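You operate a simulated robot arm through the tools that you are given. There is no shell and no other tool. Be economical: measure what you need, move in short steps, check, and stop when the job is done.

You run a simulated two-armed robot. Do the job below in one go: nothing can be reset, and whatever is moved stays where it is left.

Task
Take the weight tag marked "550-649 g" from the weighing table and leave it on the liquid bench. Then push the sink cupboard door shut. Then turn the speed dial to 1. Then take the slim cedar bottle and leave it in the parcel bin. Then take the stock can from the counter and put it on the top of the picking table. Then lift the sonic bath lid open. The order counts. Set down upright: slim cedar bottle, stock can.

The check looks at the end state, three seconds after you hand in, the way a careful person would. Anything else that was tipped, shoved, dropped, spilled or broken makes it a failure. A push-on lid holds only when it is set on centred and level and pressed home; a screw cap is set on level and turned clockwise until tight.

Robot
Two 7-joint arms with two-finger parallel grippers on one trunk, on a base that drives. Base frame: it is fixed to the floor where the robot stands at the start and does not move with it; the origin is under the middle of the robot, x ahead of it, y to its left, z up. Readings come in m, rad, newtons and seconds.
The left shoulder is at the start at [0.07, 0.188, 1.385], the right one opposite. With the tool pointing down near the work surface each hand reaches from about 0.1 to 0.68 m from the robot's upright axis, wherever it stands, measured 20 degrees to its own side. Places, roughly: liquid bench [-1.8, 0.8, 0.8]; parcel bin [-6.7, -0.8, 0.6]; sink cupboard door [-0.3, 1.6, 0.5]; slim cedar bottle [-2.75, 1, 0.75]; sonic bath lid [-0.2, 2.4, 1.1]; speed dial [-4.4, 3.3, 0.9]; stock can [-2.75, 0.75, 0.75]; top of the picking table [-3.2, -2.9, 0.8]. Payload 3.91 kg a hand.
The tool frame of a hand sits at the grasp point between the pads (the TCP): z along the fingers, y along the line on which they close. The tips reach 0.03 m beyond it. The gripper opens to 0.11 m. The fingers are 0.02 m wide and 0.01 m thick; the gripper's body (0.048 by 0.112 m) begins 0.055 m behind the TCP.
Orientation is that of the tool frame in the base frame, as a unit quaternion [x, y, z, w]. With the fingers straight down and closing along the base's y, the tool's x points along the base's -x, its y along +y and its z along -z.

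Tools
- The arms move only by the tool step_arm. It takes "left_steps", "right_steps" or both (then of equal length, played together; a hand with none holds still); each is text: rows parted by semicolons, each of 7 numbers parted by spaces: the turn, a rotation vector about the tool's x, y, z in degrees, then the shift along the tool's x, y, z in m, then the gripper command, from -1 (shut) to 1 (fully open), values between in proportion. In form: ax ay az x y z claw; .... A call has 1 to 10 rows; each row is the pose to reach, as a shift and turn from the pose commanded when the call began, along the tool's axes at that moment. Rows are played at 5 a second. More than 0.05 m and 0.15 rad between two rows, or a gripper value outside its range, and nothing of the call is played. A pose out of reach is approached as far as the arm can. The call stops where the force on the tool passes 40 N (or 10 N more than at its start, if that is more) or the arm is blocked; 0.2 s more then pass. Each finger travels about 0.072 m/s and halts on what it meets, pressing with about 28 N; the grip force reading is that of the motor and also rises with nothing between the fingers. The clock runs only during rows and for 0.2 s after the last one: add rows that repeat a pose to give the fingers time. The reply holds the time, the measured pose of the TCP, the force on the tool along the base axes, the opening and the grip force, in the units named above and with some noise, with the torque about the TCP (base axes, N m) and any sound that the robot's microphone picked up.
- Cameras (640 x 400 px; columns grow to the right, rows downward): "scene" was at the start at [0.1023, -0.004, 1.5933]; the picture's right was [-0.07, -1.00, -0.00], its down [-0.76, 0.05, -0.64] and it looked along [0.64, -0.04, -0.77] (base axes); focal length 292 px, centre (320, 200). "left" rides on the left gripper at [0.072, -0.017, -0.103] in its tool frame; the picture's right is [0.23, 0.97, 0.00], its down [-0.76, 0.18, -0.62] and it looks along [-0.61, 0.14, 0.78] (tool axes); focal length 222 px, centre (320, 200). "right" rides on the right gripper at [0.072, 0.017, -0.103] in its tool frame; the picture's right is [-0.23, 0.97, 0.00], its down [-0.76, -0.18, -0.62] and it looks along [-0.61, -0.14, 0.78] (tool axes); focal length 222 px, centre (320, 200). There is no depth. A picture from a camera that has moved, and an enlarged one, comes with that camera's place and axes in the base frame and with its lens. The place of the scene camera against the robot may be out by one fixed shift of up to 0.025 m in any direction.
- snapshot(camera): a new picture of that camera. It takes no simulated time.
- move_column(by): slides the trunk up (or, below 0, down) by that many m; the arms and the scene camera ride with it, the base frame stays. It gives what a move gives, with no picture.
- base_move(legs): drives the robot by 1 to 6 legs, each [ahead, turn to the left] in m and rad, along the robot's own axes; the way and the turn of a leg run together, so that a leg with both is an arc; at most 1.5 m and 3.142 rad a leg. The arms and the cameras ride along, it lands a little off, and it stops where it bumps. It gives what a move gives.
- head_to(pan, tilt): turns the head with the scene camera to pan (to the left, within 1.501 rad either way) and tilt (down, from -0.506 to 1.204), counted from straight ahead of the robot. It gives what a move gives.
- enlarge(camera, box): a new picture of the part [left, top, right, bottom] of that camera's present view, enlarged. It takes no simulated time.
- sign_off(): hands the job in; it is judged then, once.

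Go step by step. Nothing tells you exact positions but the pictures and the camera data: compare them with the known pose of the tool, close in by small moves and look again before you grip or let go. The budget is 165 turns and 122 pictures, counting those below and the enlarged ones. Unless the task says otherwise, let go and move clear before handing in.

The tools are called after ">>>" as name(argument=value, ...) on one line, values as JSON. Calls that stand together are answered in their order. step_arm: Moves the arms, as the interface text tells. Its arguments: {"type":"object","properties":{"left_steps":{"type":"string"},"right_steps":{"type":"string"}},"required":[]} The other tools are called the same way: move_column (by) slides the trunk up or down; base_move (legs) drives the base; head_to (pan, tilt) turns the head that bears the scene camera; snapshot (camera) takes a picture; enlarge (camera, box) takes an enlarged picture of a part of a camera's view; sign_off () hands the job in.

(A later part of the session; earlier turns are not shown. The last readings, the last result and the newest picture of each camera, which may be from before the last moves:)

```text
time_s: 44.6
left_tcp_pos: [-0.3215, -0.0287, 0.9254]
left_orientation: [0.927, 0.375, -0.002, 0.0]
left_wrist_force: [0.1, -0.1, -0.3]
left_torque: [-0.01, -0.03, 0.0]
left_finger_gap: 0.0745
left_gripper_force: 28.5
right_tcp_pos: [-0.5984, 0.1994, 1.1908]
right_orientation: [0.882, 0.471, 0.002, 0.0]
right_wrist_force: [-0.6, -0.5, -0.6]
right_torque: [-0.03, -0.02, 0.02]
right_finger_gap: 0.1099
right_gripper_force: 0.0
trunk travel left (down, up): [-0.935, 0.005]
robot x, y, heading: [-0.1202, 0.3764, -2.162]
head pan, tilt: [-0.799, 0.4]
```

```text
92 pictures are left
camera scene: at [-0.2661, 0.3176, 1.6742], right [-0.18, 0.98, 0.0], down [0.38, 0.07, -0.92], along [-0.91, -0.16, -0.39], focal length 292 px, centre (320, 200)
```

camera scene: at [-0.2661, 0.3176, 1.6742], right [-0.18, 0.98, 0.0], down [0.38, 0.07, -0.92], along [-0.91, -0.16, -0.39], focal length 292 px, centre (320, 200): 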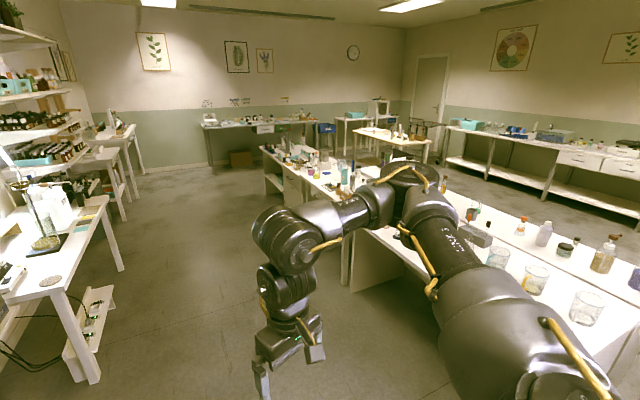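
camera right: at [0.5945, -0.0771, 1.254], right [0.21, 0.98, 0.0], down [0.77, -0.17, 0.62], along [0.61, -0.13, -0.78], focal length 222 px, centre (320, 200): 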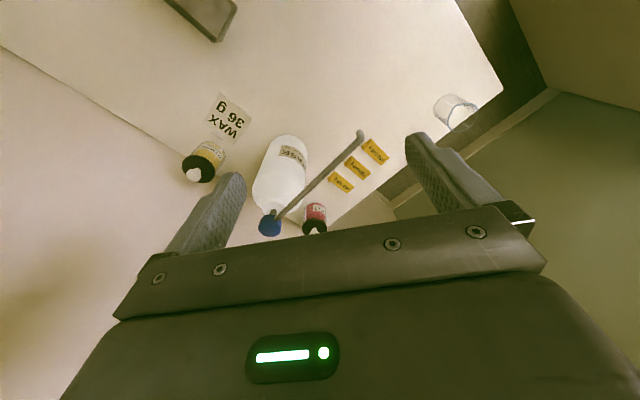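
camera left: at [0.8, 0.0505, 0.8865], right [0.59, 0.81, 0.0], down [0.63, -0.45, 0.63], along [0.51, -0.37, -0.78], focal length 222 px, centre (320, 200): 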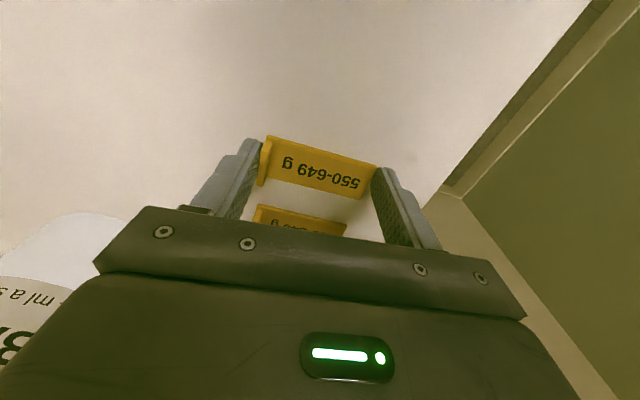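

The bench with beakers is to my right. I pan the head to see it whole.

>>> head_to(pan=-1.5, tilt=0.5)

>>> snapshot(camera="scene")

```text
time_s: 45.6
left_tcp_pos: [-0.3226, -0.028, 0.9239]
left_orientation: [0.927, 0.376, -0.003, -0.001]
left_wrist_force: [0.3, 0.4, -0.2]
left_torque: [0.0, -0.01, 0.02]
left_finger_gap: 0.0747
left_gripper_force: 27.9
right_tcp_pos: [-0.5988, 0.1993, 1.189]
right_orientation: [0.883, 0.47, 0.002, 0.0]
right_wrist_force: [-0.2, -0.2, -0.9]
right_torque: [-0.01, -0.01, 0.03]
right_finger_gap: 0.11
right_gripper_force: 0.1
trunk travel left (down, up): [-0.935, 0.005]
robot x, y, heading: [-0.1211, 0.3734, -2.161]
head pan, tilt: [-1.499, 0.499]
```

```text
91 pictures are left
camera scene: at [-0.254, 0.3792, 1.6651], right [0.5, 0.87, 0.0], down [0.42, -0.24, -0.88], along [-0.76, 0.44, -0.48], focal length 292 px, centre (320, 200)
```

scene: 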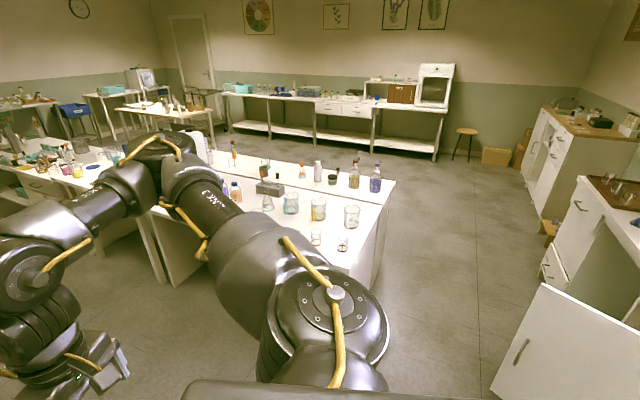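

The liquid bench's front edge runs from about (-1.0, 0.97) to (-2.0, 0.25). I drive in front of its middle and face it.

>>> base_move(legs=[[0, -0.723], [0.965, 0], [0, -1.165]])

>>> head_to(pan=0.0, tilt=0.7)

>>> snapshot(camera="scene")

```text
time_s: 55.5
left_tcp_pos: [-1.3772, 0.4203, 0.9237]
left_orientation: [0.851, -0.525, -0.001, -0.002]
left_wrist_force: [0.5, -0.2, -0.8]
left_torque: [0.02, -0.02, -0.02]
left_finger_gap: 0.0745
left_gripper_force: 28.2
right_tcp_pos: [-1.0772, 0.6144, 1.1895]
right_orientation: [0.901, -0.433, 0.002, 0.001]
right_wrist_force: [0.0, 0.0, 0.4]
right_torque: [-0.03, 0.01, 0.0]
right_finger_gap: 0.11
right_gripper_force: 0.0
trunk travel left (down, up): [-0.935, 0.005]
robot x, y, heading: [-1.0537, 0.1064, 2.242]
head pan, tilt: [-1.499, 0.499]
```

```text
time_s: 57.1
left_tcp_pos: [-1.3768, 0.4211, 0.9244]
left_orientation: [0.851, -0.525, -0.002, -0.002]
left_wrist_force: [-0.3, -0.1, 0.0]
left_torque: [0.02, 0.05, -0.01]
left_finger_gap: 0.0743
left_gripper_force: 28.1
right_tcp_pos: [-1.0774, 0.6134, 1.1898]
right_orientation: [0.901, -0.434, 0.002, 0.001]
right_wrist_force: [-0.2, -1.2, 0.4]
right_torque: [0.0, -0.02, 0.0]
right_finger_gap: 0.1101
right_gripper_force: 0.0
trunk travel left (down, up): [-0.935, 0.005]
robot x, y, heading: [-1.0515, 0.1072, 2.246]
head pan, tilt: [0.0, 0.7]
```

```text
90 pictures are left
camera scene: at [-1.1618, 0.215, 1.6474], right [0.78, 0.62, 0.0], down [0.4, -0.5, -0.76], along [-0.48, 0.6, -0.64], focal length 292 px, centre (320, 200)
```

scene: 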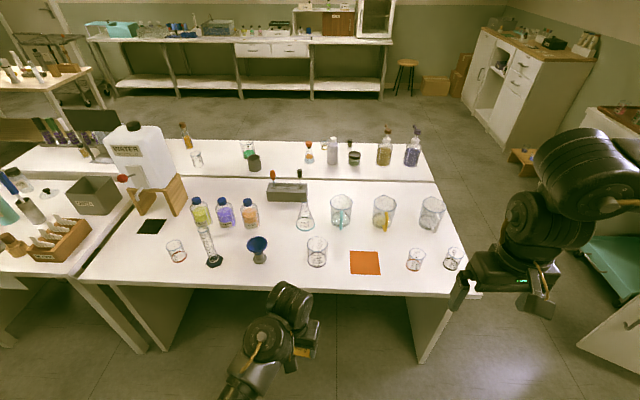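

The front bench is the liquid bench; there is a clear spot near its front between the blue funnel and the small beaker, about (-1.68, 0.66). I drive closer.

>>> base_move(legs=[[0.24, 0], [0, 0.13]])

>>> snapshot(camera="scene")

>>> snapshot(camera="left")

```text
time_s: 59.5
left_tcp_pos: [-1.5636, 0.5588, 0.9232]
left_orientation: [0.885, -0.465, -0.001, -0.002]
left_wrist_force: [0.0, 0.5, -0.6]
left_torque: [-0.01, 0.0, 0.0]
left_finger_gap: 0.0744
left_gripper_force: 27.9
right_tcp_pos: [-1.2945, 0.7929, 1.1897]
right_orientation: [0.929, -0.371, 0.001, 0.002]
right_wrist_force: [-0.7, -0.5, -0.3]
right_torque: [0.02, -0.04, -0.02]
right_finger_gap: 0.1099
right_gripper_force: 0.1
trunk travel left (down, up): [-0.935, 0.005]
robot x, y, heading: [-1.203, 0.291, 2.385]
head pan, tilt: [0.0, 0.7]
```

```text
89 pictures are left
camera scene: at [-1.3219, 0.389, 1.6476], right [0.69, 0.73, 0.0], down [0.47, -0.44, -0.77], along [-0.56, 0.53, -0.64], focal length 292 px, centre (320, 200)
```

scene: 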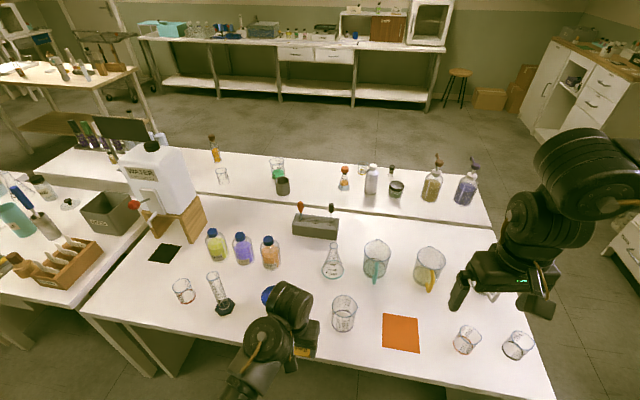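

```text
88 pictures are left
camera left: at [-1.5107, 0.5084, 1.0289], right [-0.67, -0.74, 0.0], down [-0.58, 0.52, 0.63], along [-0.46, 0.42, -0.78], focal length 222 px, centre (320, 200)
```

left: 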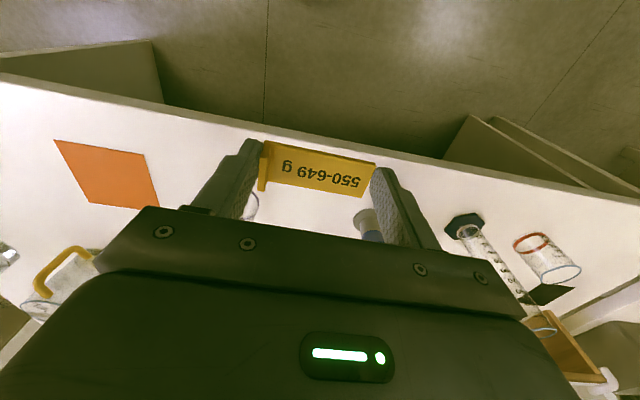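

I move over the spot (about 5 cm in from the front edge, midway between funnel and beaker) and lower the hand part way.

>>> step_arm(left_steps="0 0 0 -0.03 0.006 0 -1;0 0 0 -0.06 0.012 0 -1;0 0 0 -0.086 0.018 0 -1;0 0 0 -0.086 0.018 0.03 -1;0 0 0 -0.086 0.018 0.06 -1;0 0 0 -0.086 0.018 0.08 -1")

>>> snapshot(camera="left")

>>> snapshot(camera="scene")

```text
time_s: 60.9
left_tcp_pos: [-1.6317, 0.6202, 0.8456]
left_orientation: [0.885, -0.465, 0.0, -0.002]
left_wrist_force: [-0.4, -0.9, -1.0]
left_torque: [0.0, 0.0, 0.02]
left_finger_gap: 0.0749
left_gripper_force: 28.6
right_tcp_pos: [-1.2975, 0.7928, 1.1892]
right_orientation: [0.929, -0.37, 0.001, 0.001]
right_wrist_force: [-0.5, -0.6, 0.4]
right_torque: [0.0, -0.01, 0.03]
right_finger_gap: 0.11
right_gripper_force: 0.1
trunk travel left (down, up): [-0.935, 0.005]
robot x, y, heading: [-1.1969, 0.2977, 2.383]
head pan, tilt: [0.0, 0.7]
```

```text
87 pictures are left
camera left: at [-1.5783, 0.5692, 0.95], right [-0.67, -0.74, 0.0], down [-0.58, 0.52, 0.62], along [-0.46, 0.42, -0.78], focal length 222 px, centre (320, 200)
```

left: 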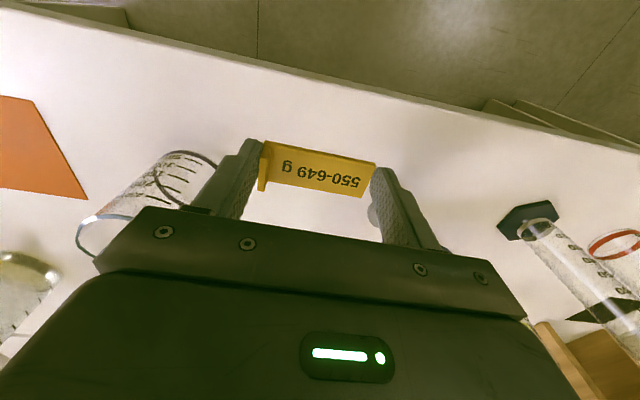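

```text
86 pictures are left
camera scene: at [-1.3266, 0.3889, 1.6473], right [0.69, 0.73, 0.0], down [0.47, -0.44, -0.76], along [-0.55, 0.53, -0.64], focal length 292 px, centre (320, 200)
```

scene: 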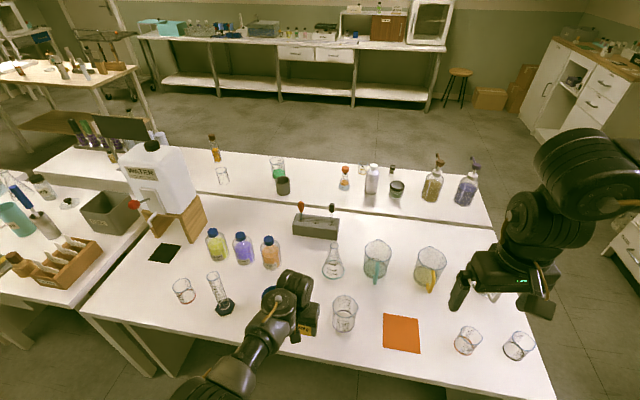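

The bench surface works out to about z = 0.75. I lower the tag to it and release.

>>> step_arm(left_steps="0 0 0 0 0 0.03 -1;0 0 0 0 0 0.05 -1;0 0 0 0 0 0.057 -1;0 0 0 0 0 0.061 -1;0 0 0 0 0 0.0625 -1")

>>> snapshot(camera="left")

```text
time_s: 62.1
left_tcp_pos: [-1.6292, 0.621, 0.7847]
left_orientation: [0.885, -0.466, -0.002, -0.002]
left_wrist_force: [-0.1, 0.9, 2.4]
left_torque: [0.02, 0.09, -0.04]
left_finger_gap: 0.0743
left_gripper_force: 27.6
right_tcp_pos: [-1.295, 0.7916, 1.1894]
right_orientation: [0.929, -0.37, 0.001, 0.001]
right_wrist_force: [-1.8, 0.4, 0.5]
right_torque: [-0.02, 0.02, -0.01]
right_finger_gap: 0.1103
right_gripper_force: 0.1
trunk travel left (down, up): [-0.935, 0.005]
robot x, y, heading: [-1.2, 0.2925, 2.383]
head pan, tilt: [0.0, 0.7]
```

```text
85 pictures are left
camera left: at [-1.5761, 0.5696, 0.8876], right [-0.67, -0.74, -0.01], down [-0.58, 0.52, 0.63], along [-0.46, 0.43, -0.78], focal length 222 px, centre (320, 200)
```

left: 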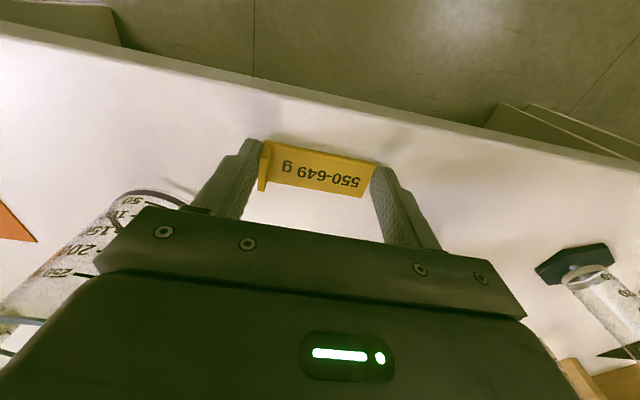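

>>> step_arm(left_steps="0 0 0 0 0 0.0005 -0.2;0 0 0 0 0 0.0005 0.0;0 0 0 0 0 0.0005 0.7;0 0 0 0 0 0 0.7;0 0 0 0 0 -0.02 0.7;0 0 0 0 0 -0.06 0.7;0 0 0 0 0 -0.10 0.7;0 0 0 0 0 -0.14 0.7")

>>> snapshot(camera="left")

```text
time_s: 63.9
left_tcp_pos: [-1.6323, 0.6174, 0.923]
left_orientation: [0.885, -0.466, -0.001, -0.002]
left_wrist_force: [-0.1, 0.5, -0.9]
left_torque: [0.03, 0.01, 0.0]
left_finger_gap: 0.0935
left_gripper_force: 0.0
right_tcp_pos: [-1.296, 0.7928, 1.1898]
right_orientation: [0.929, -0.371, 0.001, 0.001]
right_wrist_force: [0.6, -0.5, 0.4]
right_torque: [0.01, -0.02, -0.02]
right_finger_gap: 0.1099
right_gripper_force: 0.1
trunk travel left (down, up): [-0.935, 0.005]
robot x, y, heading: [-1.2011, 0.2919, 2.385]
head pan, tilt: [0.0, 0.7]
```

```text
84 pictures are left
camera left: at [-1.5795, 0.5665, 1.0278], right [-0.67, -0.74, 0.0], down [-0.58, 0.52, 0.62], along [-0.46, 0.42, -0.78], focal length 222 px, centre (320, 200)
```

left: 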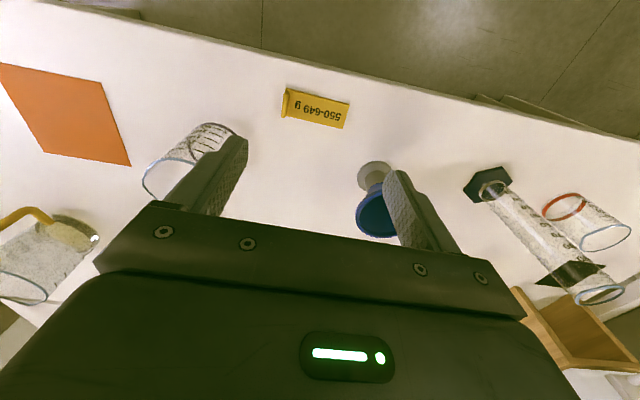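

The tag lies flat on the bench with its neighbours untouched. Next I retract the hand, back away and drive toward the open sink cupboard door.

>>> step_arm(left_steps="0 0 0 0.04 0 0 0.7;0 0 0 0.08 0 0 0.7;0 0 0 0.12 0 0 0.7")

>>> base_move(legs=[[-0.35, 0], [0, -1.19], [0.6, 0]])

>>> head_to(pan=0.0, tilt=0.6)

>>> snapshot(camera="scene")

```text
time_s: 64.7
left_tcp_pos: [-1.5605, 0.5187, 0.9219]
left_orientation: [0.885, -0.465, -0.001, -0.002]
left_wrist_force: [0.1, 0.0, 0.0]
left_torque: [0.01, 0.02, 0.03]
left_finger_gap: 0.0938
left_gripper_force: 0.0
right_tcp_pos: [-1.2966, 0.7906, 1.1898]
right_orientation: [0.929, -0.371, 0.0, 0.0]
right_wrist_force: [-0.7, 0.2, 0.6]
right_torque: [0.0, 0.0, -0.02]
right_finger_gap: 0.1101
right_gripper_force: 0.1
trunk travel left (down, up): [-0.935, 0.005]
robot x, y, heading: [-1.2028, 0.2955, 2.381]
head pan, tilt: [0.0, 0.7]
```

```text
time_s: 72.9
left_tcp_pos: [-0.6356, 1.0268, 0.9241]
left_orientation: [-0.466, 0.885, -0.001, 0.003]
left_wrist_force: [-0.1, -0.3, 0.5]
left_torque: [-0.01, 0.02, 0.02]
left_finger_gap: 0.0934
left_gripper_force: 0.0
right_tcp_pos: [-0.2864, 0.8766, 1.1893]
right_orientation: [-0.556, 0.831, 0.0, -0.001]
right_wrist_force: [-0.6, -0.8, -0.7]
right_torque: [0.02, 0.01, 0.04]
right_finger_gap: 0.11
right_gripper_force: 0.1
trunk travel left (down, up): [-0.935, 0.005]
robot x, y, heading: [-0.7173, 0.6128, 1.176]
head pan, tilt: [0.0, 0.7]
```

```text
time_s: 73.6
left_tcp_pos: [-0.6356, 1.0277, 0.9237]
left_orientation: [-0.466, 0.885, 0.0, 0.001]
left_wrist_force: [0.7, 0.4, -0.1]
left_torque: [0.03, 0.01, 0.0]
left_finger_gap: 0.0937
left_gripper_force: 0.0
right_tcp_pos: [-0.2871, 0.8768, 1.1897]
right_orientation: [-0.556, 0.832, 0.0, -0.002]
right_wrist_force: [0.3, 0.2, 0.2]
right_torque: [0.03, 0.01, 0.01]
right_finger_gap: 0.1103
right_gripper_force: 0.1
trunk travel left (down, up): [-0.935, 0.005]
robot x, y, heading: [-0.7193, 0.613, 1.177]
head pan, tilt: [0.0, 0.6]
```

```text
83 pictures are left
camera scene: at [-0.69, 0.741, 1.656], right [0.92, -0.38, 0.0], down [-0.22, -0.52, -0.82], along [0.32, 0.76, -0.57], focal length 292 px, centre (320, 200)
```

scene: 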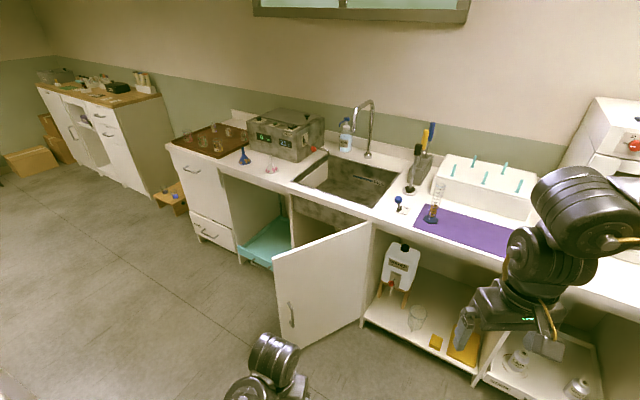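

The door is open about 48 degrees: hinge near (-0.08, 1.58), free edge near (-0.55, 1.61). I'll push with the closed left hand held low, so I tuck the right hand, extend the left, and lower the trunk.

>>> step_arm(left_steps="0 0 0 -0.04 0.008 0 -1;0 0 0 -0.08 0.016 0 -1;0 0 0 -0.12 0.024 0 -1;0 0 0 -0.16 0.032 0 -1;0 0 0 -0.16 0.032 0 -1", right_steps="0 0 0 0.04 0.01 0 1;0 0 0 0.08 0.02 0 1;0 0 0 0.12 0.03 0 1;0 0 0 0.16 0.04 0 1;0 0 0 0.19 0.05 0 1")

>>> move_column(by=-0.42)

>>> snapshot(camera="scene")

```text
time_s: 74.8
left_tcp_pos: [-0.5735, 1.1769, 0.923]
left_orientation: [-0.466, 0.885, -0.001, 0.003]
left_wrist_force: [-0.1, 0.0, -0.5]
left_torque: [0.05, 0.01, 0.03]
left_finger_gap: 0.0001
left_gripper_force: 28.0
right_tcp_pos: [-0.2799, 0.8571, 1.1871]
right_orientation: [-0.556, 0.831, 0.0, -0.002]
right_wrist_force: [-0.1, -1.0, 0.2]
right_torque: [0.01, -0.03, 0.0]
right_finger_gap: 0.1103
right_gripper_force: 0.0
right hand out of reach, approached as far as the arm can: row 1, 2, 3, 4, 5
trunk travel left (down, up): [-0.935, 0.005]
robot x, y, heading: [-0.7179, 0.6151, 1.178]
head pan, tilt: [0.0, 0.6]
```

```text
refused: -0.42 is not a number from -0.4 to 0.4
```

```text
82 pictures are left
camera scene: at [-0.6905, 0.7405, 1.656], right [0.92, -0.38, 0.0], down [-0.22, -0.52, -0.83], along [0.32, 0.76, -0.56], focal length 292 px, centre (320, 200)
```

scene: 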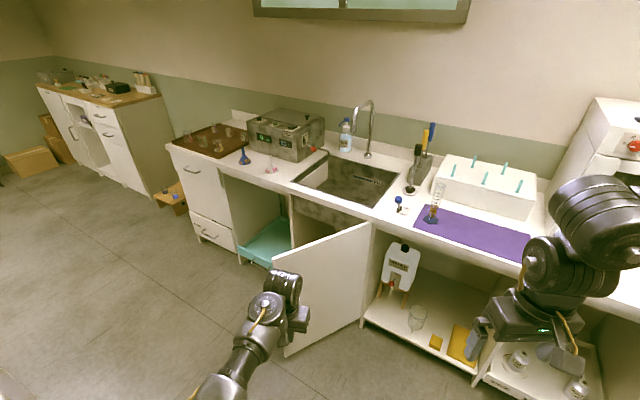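

The right hand can't retract at that height. I lower it relative to the shoulder and pull back then.

>>> step_arm(right_steps="0 0 0 0 0 0.04 1;0 0 0 0 0 0.08 1;0 0 0 0.02 0 0.12 1;0 0 0 0.05 0 0.15 1;0 0 0 0.09 0 0.17 1;0 0 0 0.13 0 0.19 1;0 0 0 0.17 0 0.21 1")

>>> move_column(by=-0.4)

>>> snapshot(camera="scene")

```text
time_s: 76.4
left_tcp_pos: [-0.5742, 1.1751, 0.9235]
left_orientation: [-0.467, 0.885, -0.001, 0.002]
left_wrist_force: [-0.1, -0.1, -0.2]
left_torque: [-0.02, 0.02, 0.0]
left_finger_gap: 0.0
left_gripper_force: 28.1
right_tcp_pos: [-0.3381, 0.6899, 0.9771]
right_orientation: [-0.556, 0.831, 0.003, -0.002]
right_wrist_force: [0.7, 1.0, 0.5]
right_torque: [-0.01, -0.03, -0.01]
right_finger_gap: 0.1101
right_gripper_force: 0.0
trunk travel left (down, up): [-0.935, 0.005]
robot x, y, heading: [-0.7182, 0.6091, 1.172]
head pan, tilt: [0.0, 0.6]
```

```text
time_s: 80.2
left_tcp_pos: [-0.5751, 1.1763, 0.5248]
left_orientation: [-0.466, 0.885, -0.001, 0.001]
left_wrist_force: [-1.3, 0.3, 0.2]
left_torque: [-0.01, -0.03, -0.07]
left_finger_gap: 0.0
left_gripper_force: 27.9
right_tcp_pos: [-0.3379, 0.6911, 0.5766]
right_orientation: [-0.556, 0.831, 0.0, -0.003]
right_wrist_force: [0.0, -0.4, -0.1]
right_torque: [-0.01, -0.01, 0.0]
right_finger_gap: 0.1101
right_gripper_force: 0.2
trunk travel left (down, up): [-0.535, 0.405]
robot x, y, heading: [-0.7181, 0.6135, 1.174]
head pan, tilt: [0.0, 0.6]
```

```text
81 pictures are left
camera scene: at [-0.6902, 0.7408, 1.256], right [0.92, -0.38, 0.0], down [-0.22, -0.52, -0.83], along [0.32, 0.76, -0.56], focal length 292 px, centre (320, 200)
```

scene: 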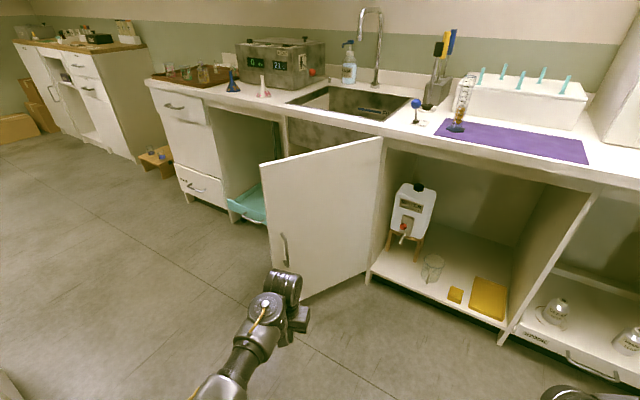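

Set up well: the left hand is low and heads for the door's outer face. I drive forward in parts.

>>> base_move(legs=[[0.42, 0]])

>>> snapshot(camera="scene")

```text
time_s: 82.8
left_tcp_pos: [-0.4038, 1.5656, 0.5234]
left_orientation: [-0.461, 0.887, -0.001, 0.002]
left_wrist_force: [-0.7, 0.0, -0.2]
left_torque: [0.02, 0.02, -0.01]
left_finger_gap: 0.0002
left_gripper_force: 28.2
right_tcp_pos: [-0.175, 1.0779, 0.5761]
right_orientation: [-0.552, 0.834, 0.001, -0.004]
right_wrist_force: [0.4, 0.2, 0.0]
right_torque: [-0.02, 0.0, -0.02]
right_finger_gap: 0.11
right_gripper_force: 0.1
trunk travel left (down, up): [-0.535, 0.405]
robot x, y, heading: [-0.5533, 1.0049, 1.168]
head pan, tilt: [0.0, 0.6]
```

```text
80 pictures are left
camera scene: at [-0.5241, 1.1322, 1.2559], right [0.92, -0.39, 0.0], down [-0.22, -0.52, -0.82], along [0.32, 0.76, -0.57], focal length 292 px, centre (320, 200)
```

scene: 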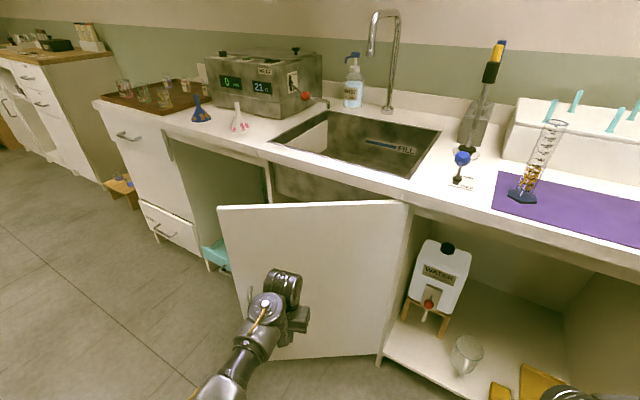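

The hand is at the door. I keep pushing by driving on slowly.

>>> base_move(legs=[[0.18, 0]])

>>> snapshot(camera="scene")

```text
time_s: 84.3
left_tcp_pos: [-0.3313, 1.7317, 0.5225]
left_orientation: [-0.46, 0.888, -0.001, 0.002]
left_wrist_force: [-0.4, -0.5, 0.7]
left_torque: [-0.03, 0.01, 0.0]
left_finger_gap: 0.0001
left_gripper_force: 28.3
right_tcp_pos: [-0.1016, 1.2439, 0.5769]
right_orientation: [-0.55, 0.835, 0.0, -0.004]
right_wrist_force: [0.0, 0.3, 0.8]
right_torque: [0.0, 0.02, 0.0]
right_finger_gap: 0.1099
right_gripper_force: 0.0
trunk travel left (down, up): [-0.535, 0.405]
robot x, y, heading: [-0.4852, 1.1683, 1.162]
head pan, tilt: [0.0, 0.6]
```

```text
79 pictures are left
camera scene: at [-0.452, 1.2993, 1.2558], right [0.92, -0.4, 0.0], down [-0.22, -0.52, -0.82], along [0.33, 0.76, -0.57], focal length 292 px, centre (320, 200)
```

scene: 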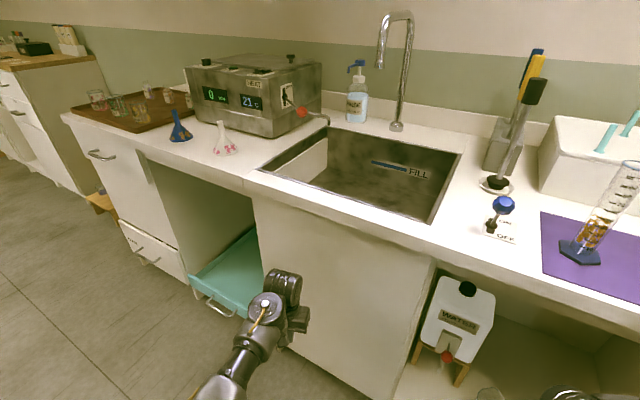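

The door is nearly shut; I zoom on its edges.

>>> enlarge(camera="scene", box=[220, 170, 460, 320])

```text
2.67 times, centred on (340, 245) of scene
camera zoom: at [-0.452, 1.2993, 1.2558], right [0.92, -0.4, 0.0], down [-0.22, -0.52, -0.82], along [0.33, 0.76, -0.57], focal length 779 px, centre (267, 80)
```

zoom: 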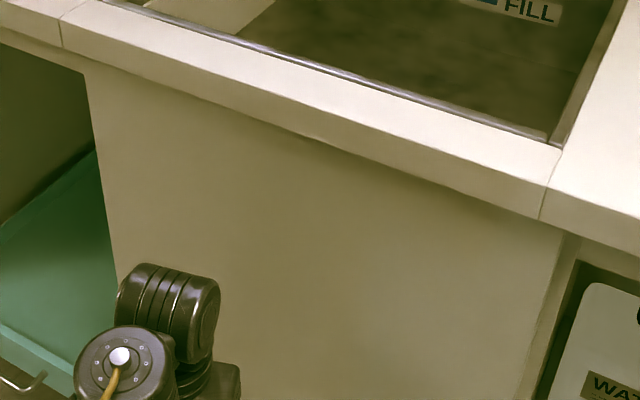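

>>> base_move(legs=[[0.06, 0]])

>>> snapshot(camera="scene")

```text
time_s: 85.3
left_tcp_pos: [-0.3167, 1.7605, 0.5241]
left_orientation: [-0.456, 0.89, -0.001, 0.004]
left_wrist_force: [0.2, 1.0, 0.5]
left_torque: [-0.02, 0.01, -0.02]
left_finger_gap: 0.0
left_gripper_force: 27.9
right_tcp_pos: [-0.0927, 1.2619, 0.5755]
right_orientation: [-0.546, 0.838, -0.005, -0.005]
right_wrist_force: [0.0, -0.2, 0.1]
right_torque: [-0.04, -0.05, -0.01]
right_finger_gap: 0.1099
right_gripper_force: 0.2
trunk travel left (down, up): [-0.535, 0.405]
robot x, y, heading: [-0.4675, 1.2025, 1.15]
head pan, tilt: [0.0, 0.6]
stopped in leg 1: the robot was blocked; the commanded pose is now the measured one
```

```text
77 pictures are left
camera scene: at [-0.4442, 1.325, 1.2568], right [0.91, -0.41, 0.0], down [-0.23, -0.51, -0.83], along [0.34, 0.75, -0.56], focal length 292 px, centre (320, 200)
```

scene: 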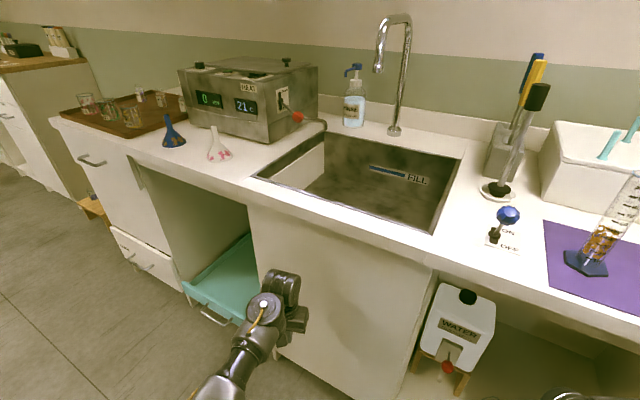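

Something blocked; the right side may touch the counter. I look to the right before moving.

>>> head_to(pan=-0.8, tilt=0.8)

>>> snapshot(camera="scene")

>>> snapshot(camera="left")

```text
time_s: 86.4
left_tcp_pos: [-0.3156, 1.7598, 0.5263]
left_orientation: [-0.457, 0.889, -0.001, 0.005]
left_wrist_force: [-0.2, -0.2, -0.5]
left_torque: [0.0, -0.01, -0.01]
left_finger_gap: 0.0001
left_gripper_force: 27.3
right_tcp_pos: [-0.0936, 1.261, 0.5763]
right_orientation: [-0.547, 0.837, -0.004, -0.005]
right_wrist_force: [-0.1, 0.5, 0.4]
right_torque: [-0.02, 0.01, 0.01]
right_finger_gap: 0.11
right_gripper_force: 0.0
trunk travel left (down, up): [-0.535, 0.405]
robot x, y, heading: [-0.4696, 1.2032, 1.15]
head pan, tilt: [-0.799, 0.799]
```

```text
76 pictures are left
camera scene: at [-0.4047, 1.2714, 1.2399], right [0.35, -0.94, 0.0], down [-0.67, -0.25, -0.7], along [0.66, 0.24, -0.71], focal length 292 px, centre (320, 200)
```

scene: 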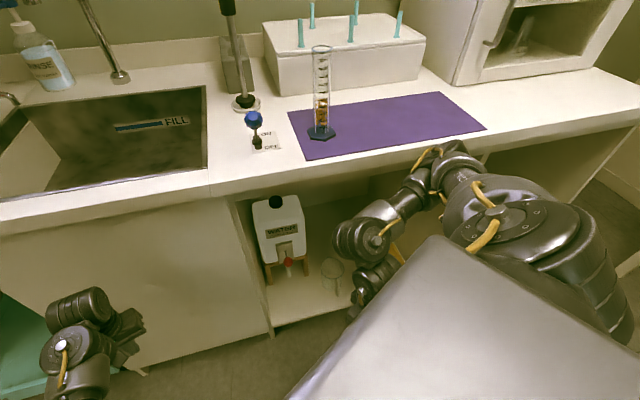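

```text
75 pictures are left
camera left: at [-0.347, 1.6915, 0.6299], right [-0.92, 0.38, -0.01], down [0.29, 0.72, 0.63], along [0.25, 0.58, -0.78], focal length 222 px, centre (320, 200)
```

left: 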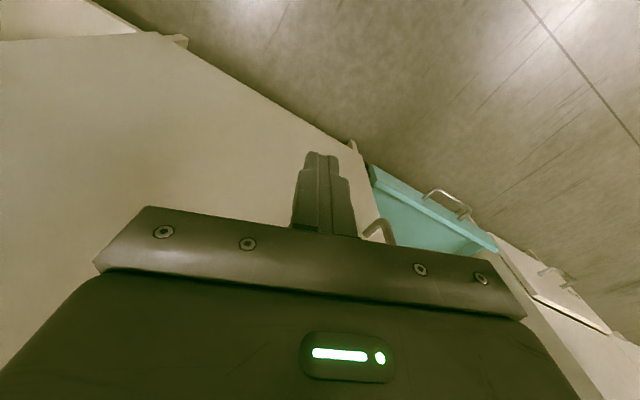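

The right elbow met the counter edge. I back off 2 cm and finish the push with the left arm alone.

>>> base_move(legs=[[-0.02, 0]])

>>> step_arm(left_steps="0 0 0 -0.02 -0.003 0 -1;0 0 0 -0.035 -0.006 0 -1;0 0 0 -0.05 -0.01 0 -1;0 0 0 -0.065 -0.014 0 -1;0 0 0 -0.08 -0.018 0 -1;0 0 0 -0.095 -0.02 0 -1")

>>> head_to(pan=0.2, tilt=0.7)

>>> snapshot(camera="scene")

```text
time_s: 87.2
left_tcp_pos: [-0.3225, 1.7431, 0.5233]
left_orientation: [-0.457, 0.89, -0.001, 0.002]
left_wrist_force: [-0.5, 0.7, -0.6]
left_torque: [0.01, -0.01, -0.01]
left_finger_gap: 0.0
left_gripper_force: 28.0
right_tcp_pos: [-0.0981, 1.2461, 0.5754]
right_orientation: [-0.547, 0.837, -0.003, -0.008]
right_wrist_force: [-0.2, -0.3, 0.3]
right_torque: [0.0, -0.03, 0.0]
right_finger_gap: 0.1098
right_gripper_force: 0.1
trunk travel left (down, up): [-0.535, 0.405]
robot x, y, heading: [-0.479, 1.1793, 1.152]
head pan, tilt: [-0.799, 0.799]
```

```text
time_s: 88.5
left_tcp_pos: [-0.2675, 1.792, 0.5216]
left_orientation: [-0.459, 0.888, -0.004, -0.005]
left_wrist_force: [-19.7, -14.6, 9.6]
left_torque: [1.65, -2.33, 0.03]
left_finger_gap: 0.0
left_gripper_force: 27.8
left hand out of reach, approached as far as the arm can: row 6
right_tcp_pos: [-0.0995, 1.2458, 0.5744]
right_orientation: [-0.548, 0.836, -0.003, -0.008]
right_wrist_force: [-0.6, -0.1, -0.7]
right_torque: [0.03, 0.03, 0.0]
right_finger_gap: 0.11
right_gripper_force: 0.0
trunk travel left (down, up): [-0.535, 0.405]
robot x, y, heading: [-0.4792, 1.1842, 1.156]
head pan, tilt: [-0.799, 0.799]
stopped in row 6 (left hand): the force on the tool passed its limit (the readings are from after the stop); the commanded pose is now the measured one
```

```text
time_s: 89.8
left_tcp_pos: [-0.2678, 1.7929, 0.5218]
left_orientation: [-0.46, 0.888, -0.004, -0.003]
left_wrist_force: [-28.7, -22.3, 6.1]
left_torque: [2.31, -3.01, -0.07]
left_finger_gap: 0.0002
left_gripper_force: 27.9
right_tcp_pos: [-0.1004, 1.245, 0.5745]
right_orientation: [-0.548, 0.837, -0.003, -0.007]
right_wrist_force: [-0.2, 0.3, -0.1]
right_torque: [0.0, -0.01, 0.0]
right_finger_gap: 0.1102
right_gripper_force: 0.0
trunk travel left (down, up): [-0.535, 0.405]
robot x, y, heading: [-0.4781, 1.1868, 1.159]
head pan, tilt: [0.201, 0.7]
```

```text
74 pictures are left
camera scene: at [-0.468, 1.3085, 1.2478], right [0.98, -0.21, 0.0], down [-0.13, -0.63, -0.77], along [0.16, 0.75, -0.64], focal length 292 px, centre (320, 200)
```

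scene: 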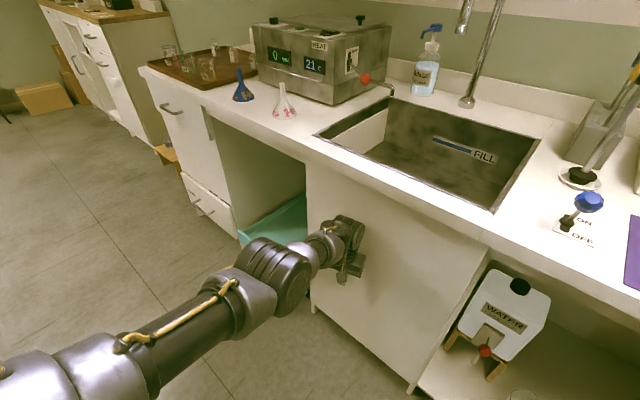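

36 N of resistance along the door normal: the door is shut against its stop. I retract, back off, raise the trunk and check the door.

>>> step_arm(left_steps="0 0 0 0.04 0 0 -1;0 0 0 0.08 0 0 -1;0 0 0 0.12 0 0 -1;0 0 0 0.16 -0.02 0 -1;0 0 0 0.18 -0.03 0 -1")

>>> base_move(legs=[[-0.4, 0]])

>>> move_column(by=0.4)

>>> head_to(pan=0.0, tilt=0.6)

>>> snapshot(camera="scene")

```text
time_s: 91.0
left_tcp_pos: [-0.2681, 1.792, 0.5221]
left_orientation: [-0.46, 0.888, -0.004, -0.004]
left_wrist_force: [-32.9, -29.1, -0.1]
left_torque: [2.72, -3.06, -0.22]
left_finger_gap: 0.0
left_gripper_force: 28.5
left hand out of reach, approached as far as the arm can: row 1, 2, 3, 4, 5
right_tcp_pos: [-0.1, 1.2449, 0.5754]
right_orientation: [-0.548, 0.836, -0.003, -0.007]
right_wrist_force: [0.1, 0.2, -0.1]
right_torque: [0.01, 0.0, 0.03]
right_finger_gap: 0.1097
right_gripper_force: 0.1
trunk travel left (down, up): [-0.535, 0.405]
robot x, y, heading: [-0.4782, 1.1851, 1.163]
head pan, tilt: [0.201, 0.7]
```

```text
time_s: 93.5
left_tcp_pos: [-0.4329, 1.4222, 0.5211]
left_orientation: [-0.461, 0.887, -0.002, -0.005]
left_wrist_force: [-0.1, 0.2, 0.7]
left_torque: [0.01, -0.02, -0.02]
left_finger_gap: 0.0
left_gripper_force: 28.3
right_tcp_pos: [-0.2626, 0.8741, 0.5746]
right_orientation: [-0.549, 0.836, -0.005, -0.009]
right_wrist_force: [-0.3, -0.1, 0.2]
right_torque: [0.02, -0.02, -0.01]
right_finger_gap: 0.11
right_gripper_force: 0.1
trunk travel left (down, up): [-0.535, 0.405]
robot x, y, heading: [-0.6414, 0.8105, 1.154]
head pan, tilt: [0.201, 0.7]
```

```text
time_s: 97.3
left_tcp_pos: [-0.4325, 1.4236, 0.921]
left_orientation: [-0.461, 0.888, -0.003, -0.005]
left_wrist_force: [0.5, -0.1, 0.6]
left_torque: [0.01, 0.01, -0.01]
left_finger_gap: 0.0
left_gripper_force: 27.7
right_tcp_pos: [-0.263, 0.875, 0.9748]
right_orientation: [-0.55, 0.835, -0.004, -0.009]
right_wrist_force: [0.2, 0.1, -0.1]
right_torque: [0.02, 0.02, -0.02]
right_finger_gap: 0.1102
right_gripper_force: 0.2
trunk travel left (down, up): [-0.935, 0.005]
robot x, y, heading: [-0.6403, 0.8055, 1.156]
head pan, tilt: [0.201, 0.7]
```

```text
time_s: 98.0
left_tcp_pos: [-0.4327, 1.4226, 0.9202]
left_orientation: [-0.461, 0.887, -0.003, -0.005]
left_wrist_force: [-0.3, -0.5, 0.2]
left_torque: [0.04, -0.02, 0.04]
left_finger_gap: 0.0002
left_gripper_force: 28.3
right_tcp_pos: [-0.2618, 0.8756, 0.9751]
right_orientation: [-0.55, 0.835, -0.003, -0.009]
right_wrist_force: [-0.1, 0.6, 0.0]
right_torque: [0.0, -0.01, -0.02]
right_finger_gap: 0.1101
right_gripper_force: 0.0
trunk travel left (down, up): [-0.935, 0.005]
robot x, y, heading: [-0.6405, 0.81, 1.163]
head pan, tilt: [0.0, 0.6]
```

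```text
73 pictures are left
camera scene: at [-0.6105, 0.9365, 1.656], right [0.92, -0.4, 0.0], down [-0.23, -0.52, -0.82], along [0.33, 0.76, -0.57], focal length 292 px, centre (320, 200)
```

scene: 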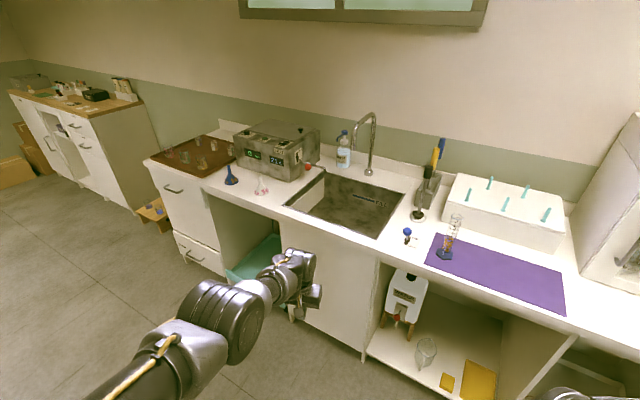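

The door stayed shut. The left arm is near full stretch and refused to retract; I try again in small moves.

>>> step_arm(left_steps="0 0 0 0.02 -0.01 0.01 -1;0 0 0 0.04 -0.02 0.02 -1;0 0 0 0.08 -0.02 0.02 -1;0 0 0 0.12 -0.02 0.02 -1;0 0 0 0.16 -0.02 0.02 -1;0 0 0 0.2 -0.02 0.02 -1")

```text
time_s: 99.4
left_tcp_pos: [-0.5272, 1.247, 0.9033]
left_orientation: [-0.462, 0.887, -0.004, -0.007]
left_wrist_force: [0.6, 0.3, 0.0]
left_torque: [0.01, -0.01, -0.01]
left_finger_gap: 0.0
left_gripper_force: 28.1
left hand out of reach, approached as far as the arm can: row 3
right_tcp_pos: [-0.2613, 0.8738, 0.9738]
right_orientation: [-0.549, 0.835, -0.004, -0.009]
right_wrist_force: [0.5, 0.5, -1.2]
right_torque: [-0.01, 0.01, 0.0]
right_finger_gap: 0.1098
right_gripper_force: 0.1
trunk travel left (down, up): [-0.935, 0.005]
robot x, y, heading: [-0.6402, 0.8107, 1.16]
head pan, tilt: [0.0, 0.6]
```

Now the long drive toward the speed dial on the far bench: out through the corridor between liquid bench and sink counter, then a look.

>>> base_move(legs=[[0, 0.45], [0.575, 0], [0, 0.623], [1.2, 0]])

>>> head_to(pan=0.2, tilt=0.35)

>>> snapshot(camera="scene")

```text
time_s: 111.4
left_tcp_pos: [-1.7473, 2.6248, 0.9036]
left_orientation: [0.853, -0.522, 0.007, 0.003]
left_wrist_force: [0.2, 0.3, -0.2]
left_torque: [0.01, -0.01, 0.02]
left_finger_gap: 0.0002
left_gripper_force: 27.8
right_tcp_pos: [-1.2931, 2.6859, 0.9748]
right_orientation: [0.902, -0.432, 0.008, 0.005]
right_wrist_force: [0.0, -0.4, -0.6]
right_torque: [0.01, 0.0, -0.01]
right_finger_gap: 0.11
right_gripper_force: 0.1
trunk travel left (down, up): [-0.935, 0.005]
robot x, y, heading: [-1.4124, 2.319, 2.243]
head pan, tilt: [0.0, 0.6]
```

```text
time_s: 112.2
left_tcp_pos: [-1.7493, 2.6244, 0.903]
left_orientation: [0.853, -0.521, 0.006, 0.003]
left_wrist_force: [0.4, -0.1, 0.3]
left_torque: [0.01, -0.02, -0.02]
left_finger_gap: 0.0003
left_gripper_force: 27.9
right_tcp_pos: [-1.2945, 2.6853, 0.9744]
right_orientation: [0.902, -0.432, 0.008, 0.005]
right_wrist_force: [-0.3, 0.2, 0.0]
right_torque: [-0.01, -0.01, 0.0]
right_finger_gap: 0.1098
right_gripper_force: 0.1
trunk travel left (down, up): [-0.935, 0.005]
robot x, y, heading: [-1.4101, 2.324, 2.245]
head pan, tilt: [0.201, 0.351]
```

```text
72 pictures are left
camera scene: at [-1.5399, 2.4198, 1.6787], right [0.64, 0.77, 0.0], down [0.26, -0.22, -0.94], along [-0.72, 0.6, -0.34], focal length 292 px, centre (320, 200)
```

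scene: 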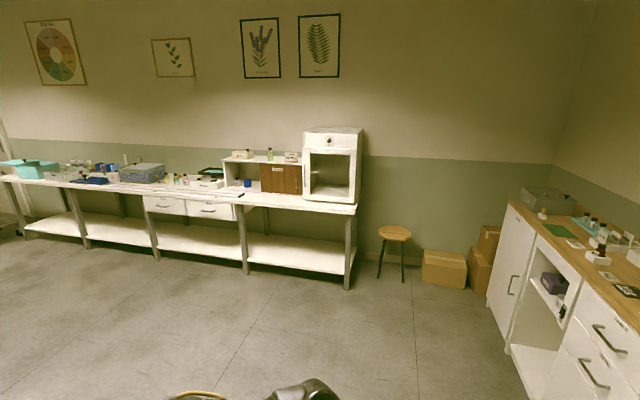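

>>> enlarge(camera="scene", box=[80, 130, 320, 230])

```text
2.67 times, centred on (200, 180) of scene
camera zoom: at [-1.5399, 2.4198, 1.6787], right [0.64, 0.77, 0.0], down [0.26, -0.22, -0.94], along [-0.72, 0.6, -0.34], focal length 779 px, centre (640, 253)
```

zoom: 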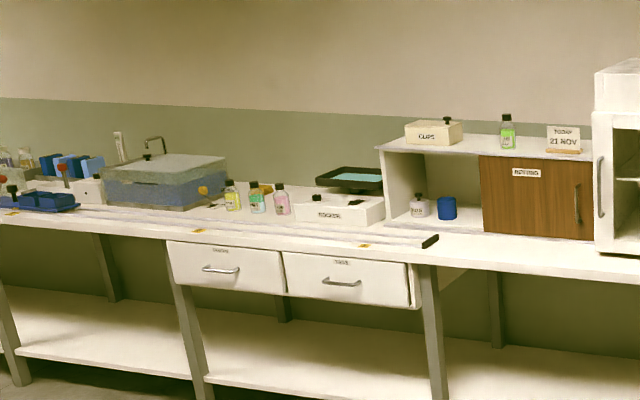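

A rocker with knobs stands on the far bench near the expected place. I drive in front of it.

>>> base_move(legs=[[0.4, 0], [0, 0.945], [1.1, 0], [1.06, 0], [0, -0.956]])

>>> head_to(pan=0.0, tilt=0.55)

>>> snapshot(camera="scene")

```text
time_s: 129.9
left_tcp_pos: [-4.1813, 2.8398, 0.9028]
left_orientation: [0.853, -0.521, 0.005, 0.003]
left_wrist_force: [-0.5, 0.4, 0.3]
left_torque: [-0.02, 0.03, -0.01]
left_finger_gap: 0.0003
left_gripper_force: 27.9
right_tcp_pos: [-3.7268, 2.9016, 0.9736]
right_orientation: [0.903, -0.43, 0.008, 0.005]
right_wrist_force: [-1.1, -0.9, -0.9]
right_torque: [-0.03, 0.01, 0.01]
right_finger_gap: 0.11
right_gripper_force: 0.1
trunk travel left (down, up): [-0.935, 0.005]
robot x, y, heading: [-3.8433, 2.5368, 2.246]
head pan, tilt: [0.201, 0.351]
```

```text
time_s: 130.6
left_tcp_pos: [-4.1806, 2.8397, 0.9033]
left_orientation: [0.853, -0.521, 0.006, 0.002]
left_wrist_force: [-0.1, -0.3, 1.0]
left_torque: [0.01, -0.02, -0.03]
left_finger_gap: 0.0001
left_gripper_force: 28.3
right_tcp_pos: [-3.7269, 2.902, 0.9751]
right_orientation: [0.903, -0.429, 0.009, 0.006]
right_wrist_force: [0.6, -0.4, 0.6]
right_torque: [0.03, -0.01, 0.03]
right_finger_gap: 0.1099
right_gripper_force: 0.0
trunk travel left (down, up): [-0.935, 0.005]
robot x, y, heading: [-3.8423, 2.5344, 2.247]
head pan, tilt: [0.0, 0.55]
```

```text
70 pictures are left
camera scene: at [-3.9561, 2.6458, 1.6606], right [0.78, 0.63, 0.0], down [0.33, -0.41, -0.85], along [-0.53, 0.66, -0.52], focal length 292 px, centre (320, 200)
```

scene: 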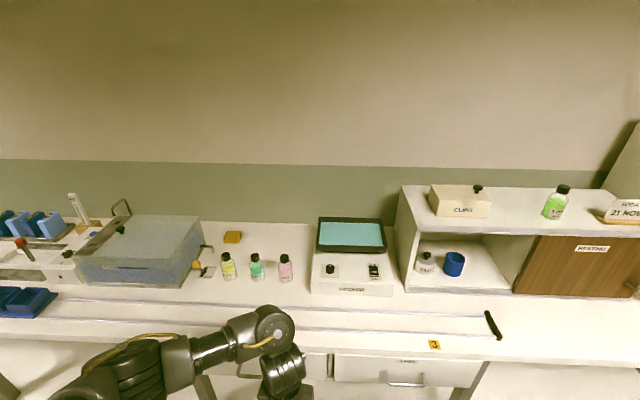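

>>> enlarge(camera="scene", box=[290, 205, 418, 305])

```text
4.00 times, centred on (354, 255) of scene
camera zoom: at [-3.9561, 2.6458, 1.6606], right [0.78, 0.63, 0.0], down [0.33, -0.41, -0.85], along [-0.53, 0.66, -0.52], focal length 1168 px, centre (184, -20)
```

zoom: 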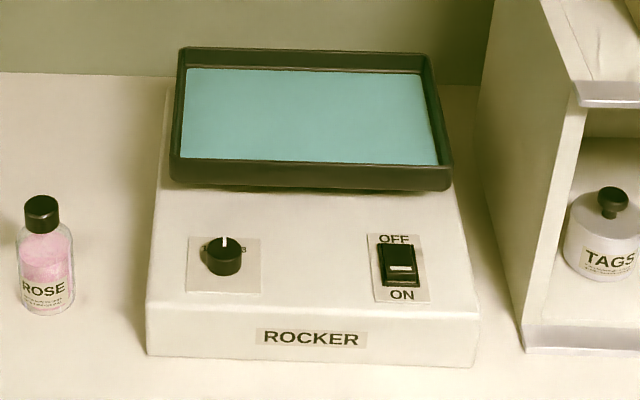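

>>> enlarge(camera="scene", box=[322, 258, 346, 282])

```text
16.00 times, centred on (334, 270) of scene
camera zoom: at [-3.9561, 2.6458, 1.6606], right [0.78, 0.63, 0.0], down [0.33, -0.41, -0.85], along [-0.53, 0.66, -0.52], focal length 4672 px, centre (96, -920)
```

zoom: 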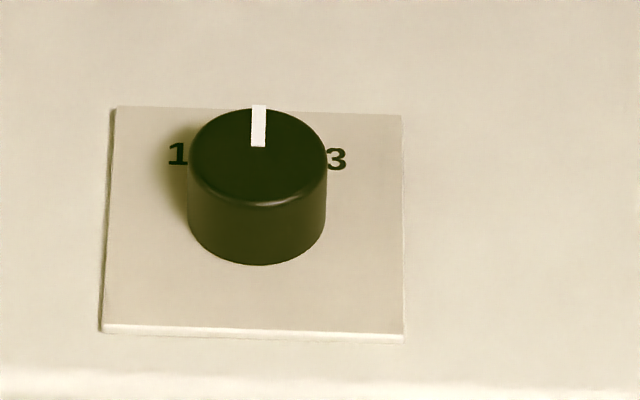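

The knob (about 33 mm wide) is on the rocker's panel near (-4.43, 3.30); its mark points up between 1 (upper left) and 3. I drive closer and use the right hand.

>>> base_move(legs=[[0.34, 0], [0, 0.25]])

>>> head_to(pan=-0.25, tilt=0.8)

>>> snapshot(camera="scene")

>>> snapshot(camera="right")

```text
time_s: 133.7
left_tcp_pos: [-4.461, 3.0146, 0.9032]
left_orientation: [0.913, -0.408, 0.006, 0.002]
left_wrist_force: [-0.1, -0.1, 0.5]
left_torque: [0.01, 0.03, 0.0]
left_finger_gap: 0.0002
left_gripper_force: 27.5
right_tcp_pos: [-4.0363, 3.1894, 0.975]
right_orientation: [0.95, -0.313, 0.008, 0.004]
right_wrist_force: [0.5, 0.0, -0.4]
right_torque: [-0.05, 0.0, 0.0]
right_finger_gap: 0.1101
right_gripper_force: 0.2
trunk travel left (down, up): [-0.935, 0.005]
robot x, y, heading: [-4.059, 2.8016, 2.501]
head pan, tilt: [0.0, 0.55]
```

```text
time_s: 134.5
left_tcp_pos: [-4.4607, 3.0139, 0.9036]
left_orientation: [0.913, -0.408, 0.007, 0.002]
left_wrist_force: [0.3, 0.8, 0.6]
left_torque: [0.0, 0.01, 0.03]
left_finger_gap: 0.0
left_gripper_force: 28.1
right_tcp_pos: [-4.0366, 3.1879, 0.9739]
right_orientation: [0.95, -0.312, 0.009, 0.004]
right_wrist_force: [0.6, 0.4, -0.3]
right_torque: [0.0, 0.01, 0.02]
right_finger_gap: 0.1101
right_gripper_force: 0.1
trunk travel left (down, up): [-0.935, 0.005]
robot x, y, heading: [-4.0585, 2.8047, 2.501]
head pan, tilt: [-0.25, 0.799]
```

```text
67 pictures are left
camera scene: at [-4.1739, 2.8974, 1.6392], right [0.78, 0.63, 0.0], down [0.45, -0.56, -0.7], along [-0.44, 0.54, -0.72], focal length 292 px, centre (320, 200)
```

scene: 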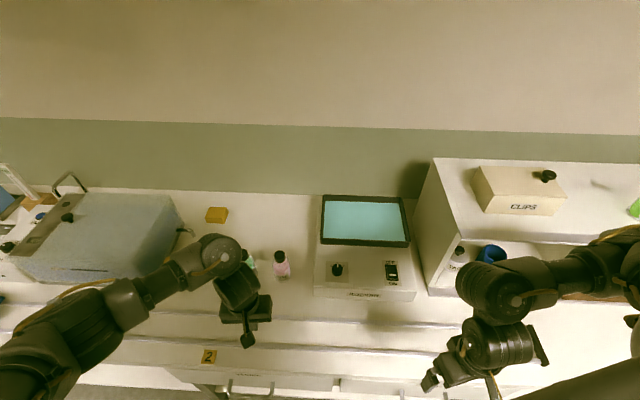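

```text
66 pictures are left
camera right: at [-3.9905, 3.1327, 1.0797], right [-0.76, -0.65, 0.0], down [-0.52, 0.6, 0.61], along [-0.39, 0.46, -0.79], focal length 222 px, centre (320, 200)
```

right: 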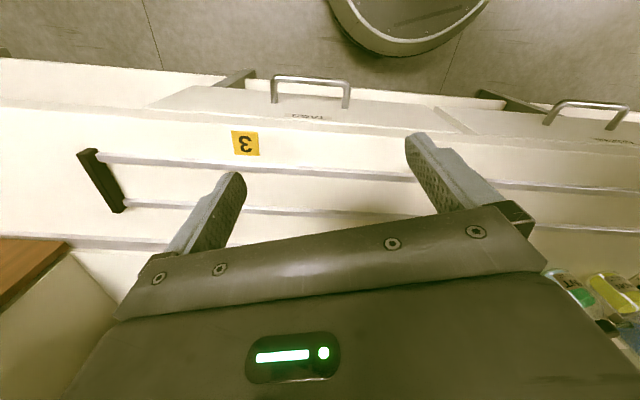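

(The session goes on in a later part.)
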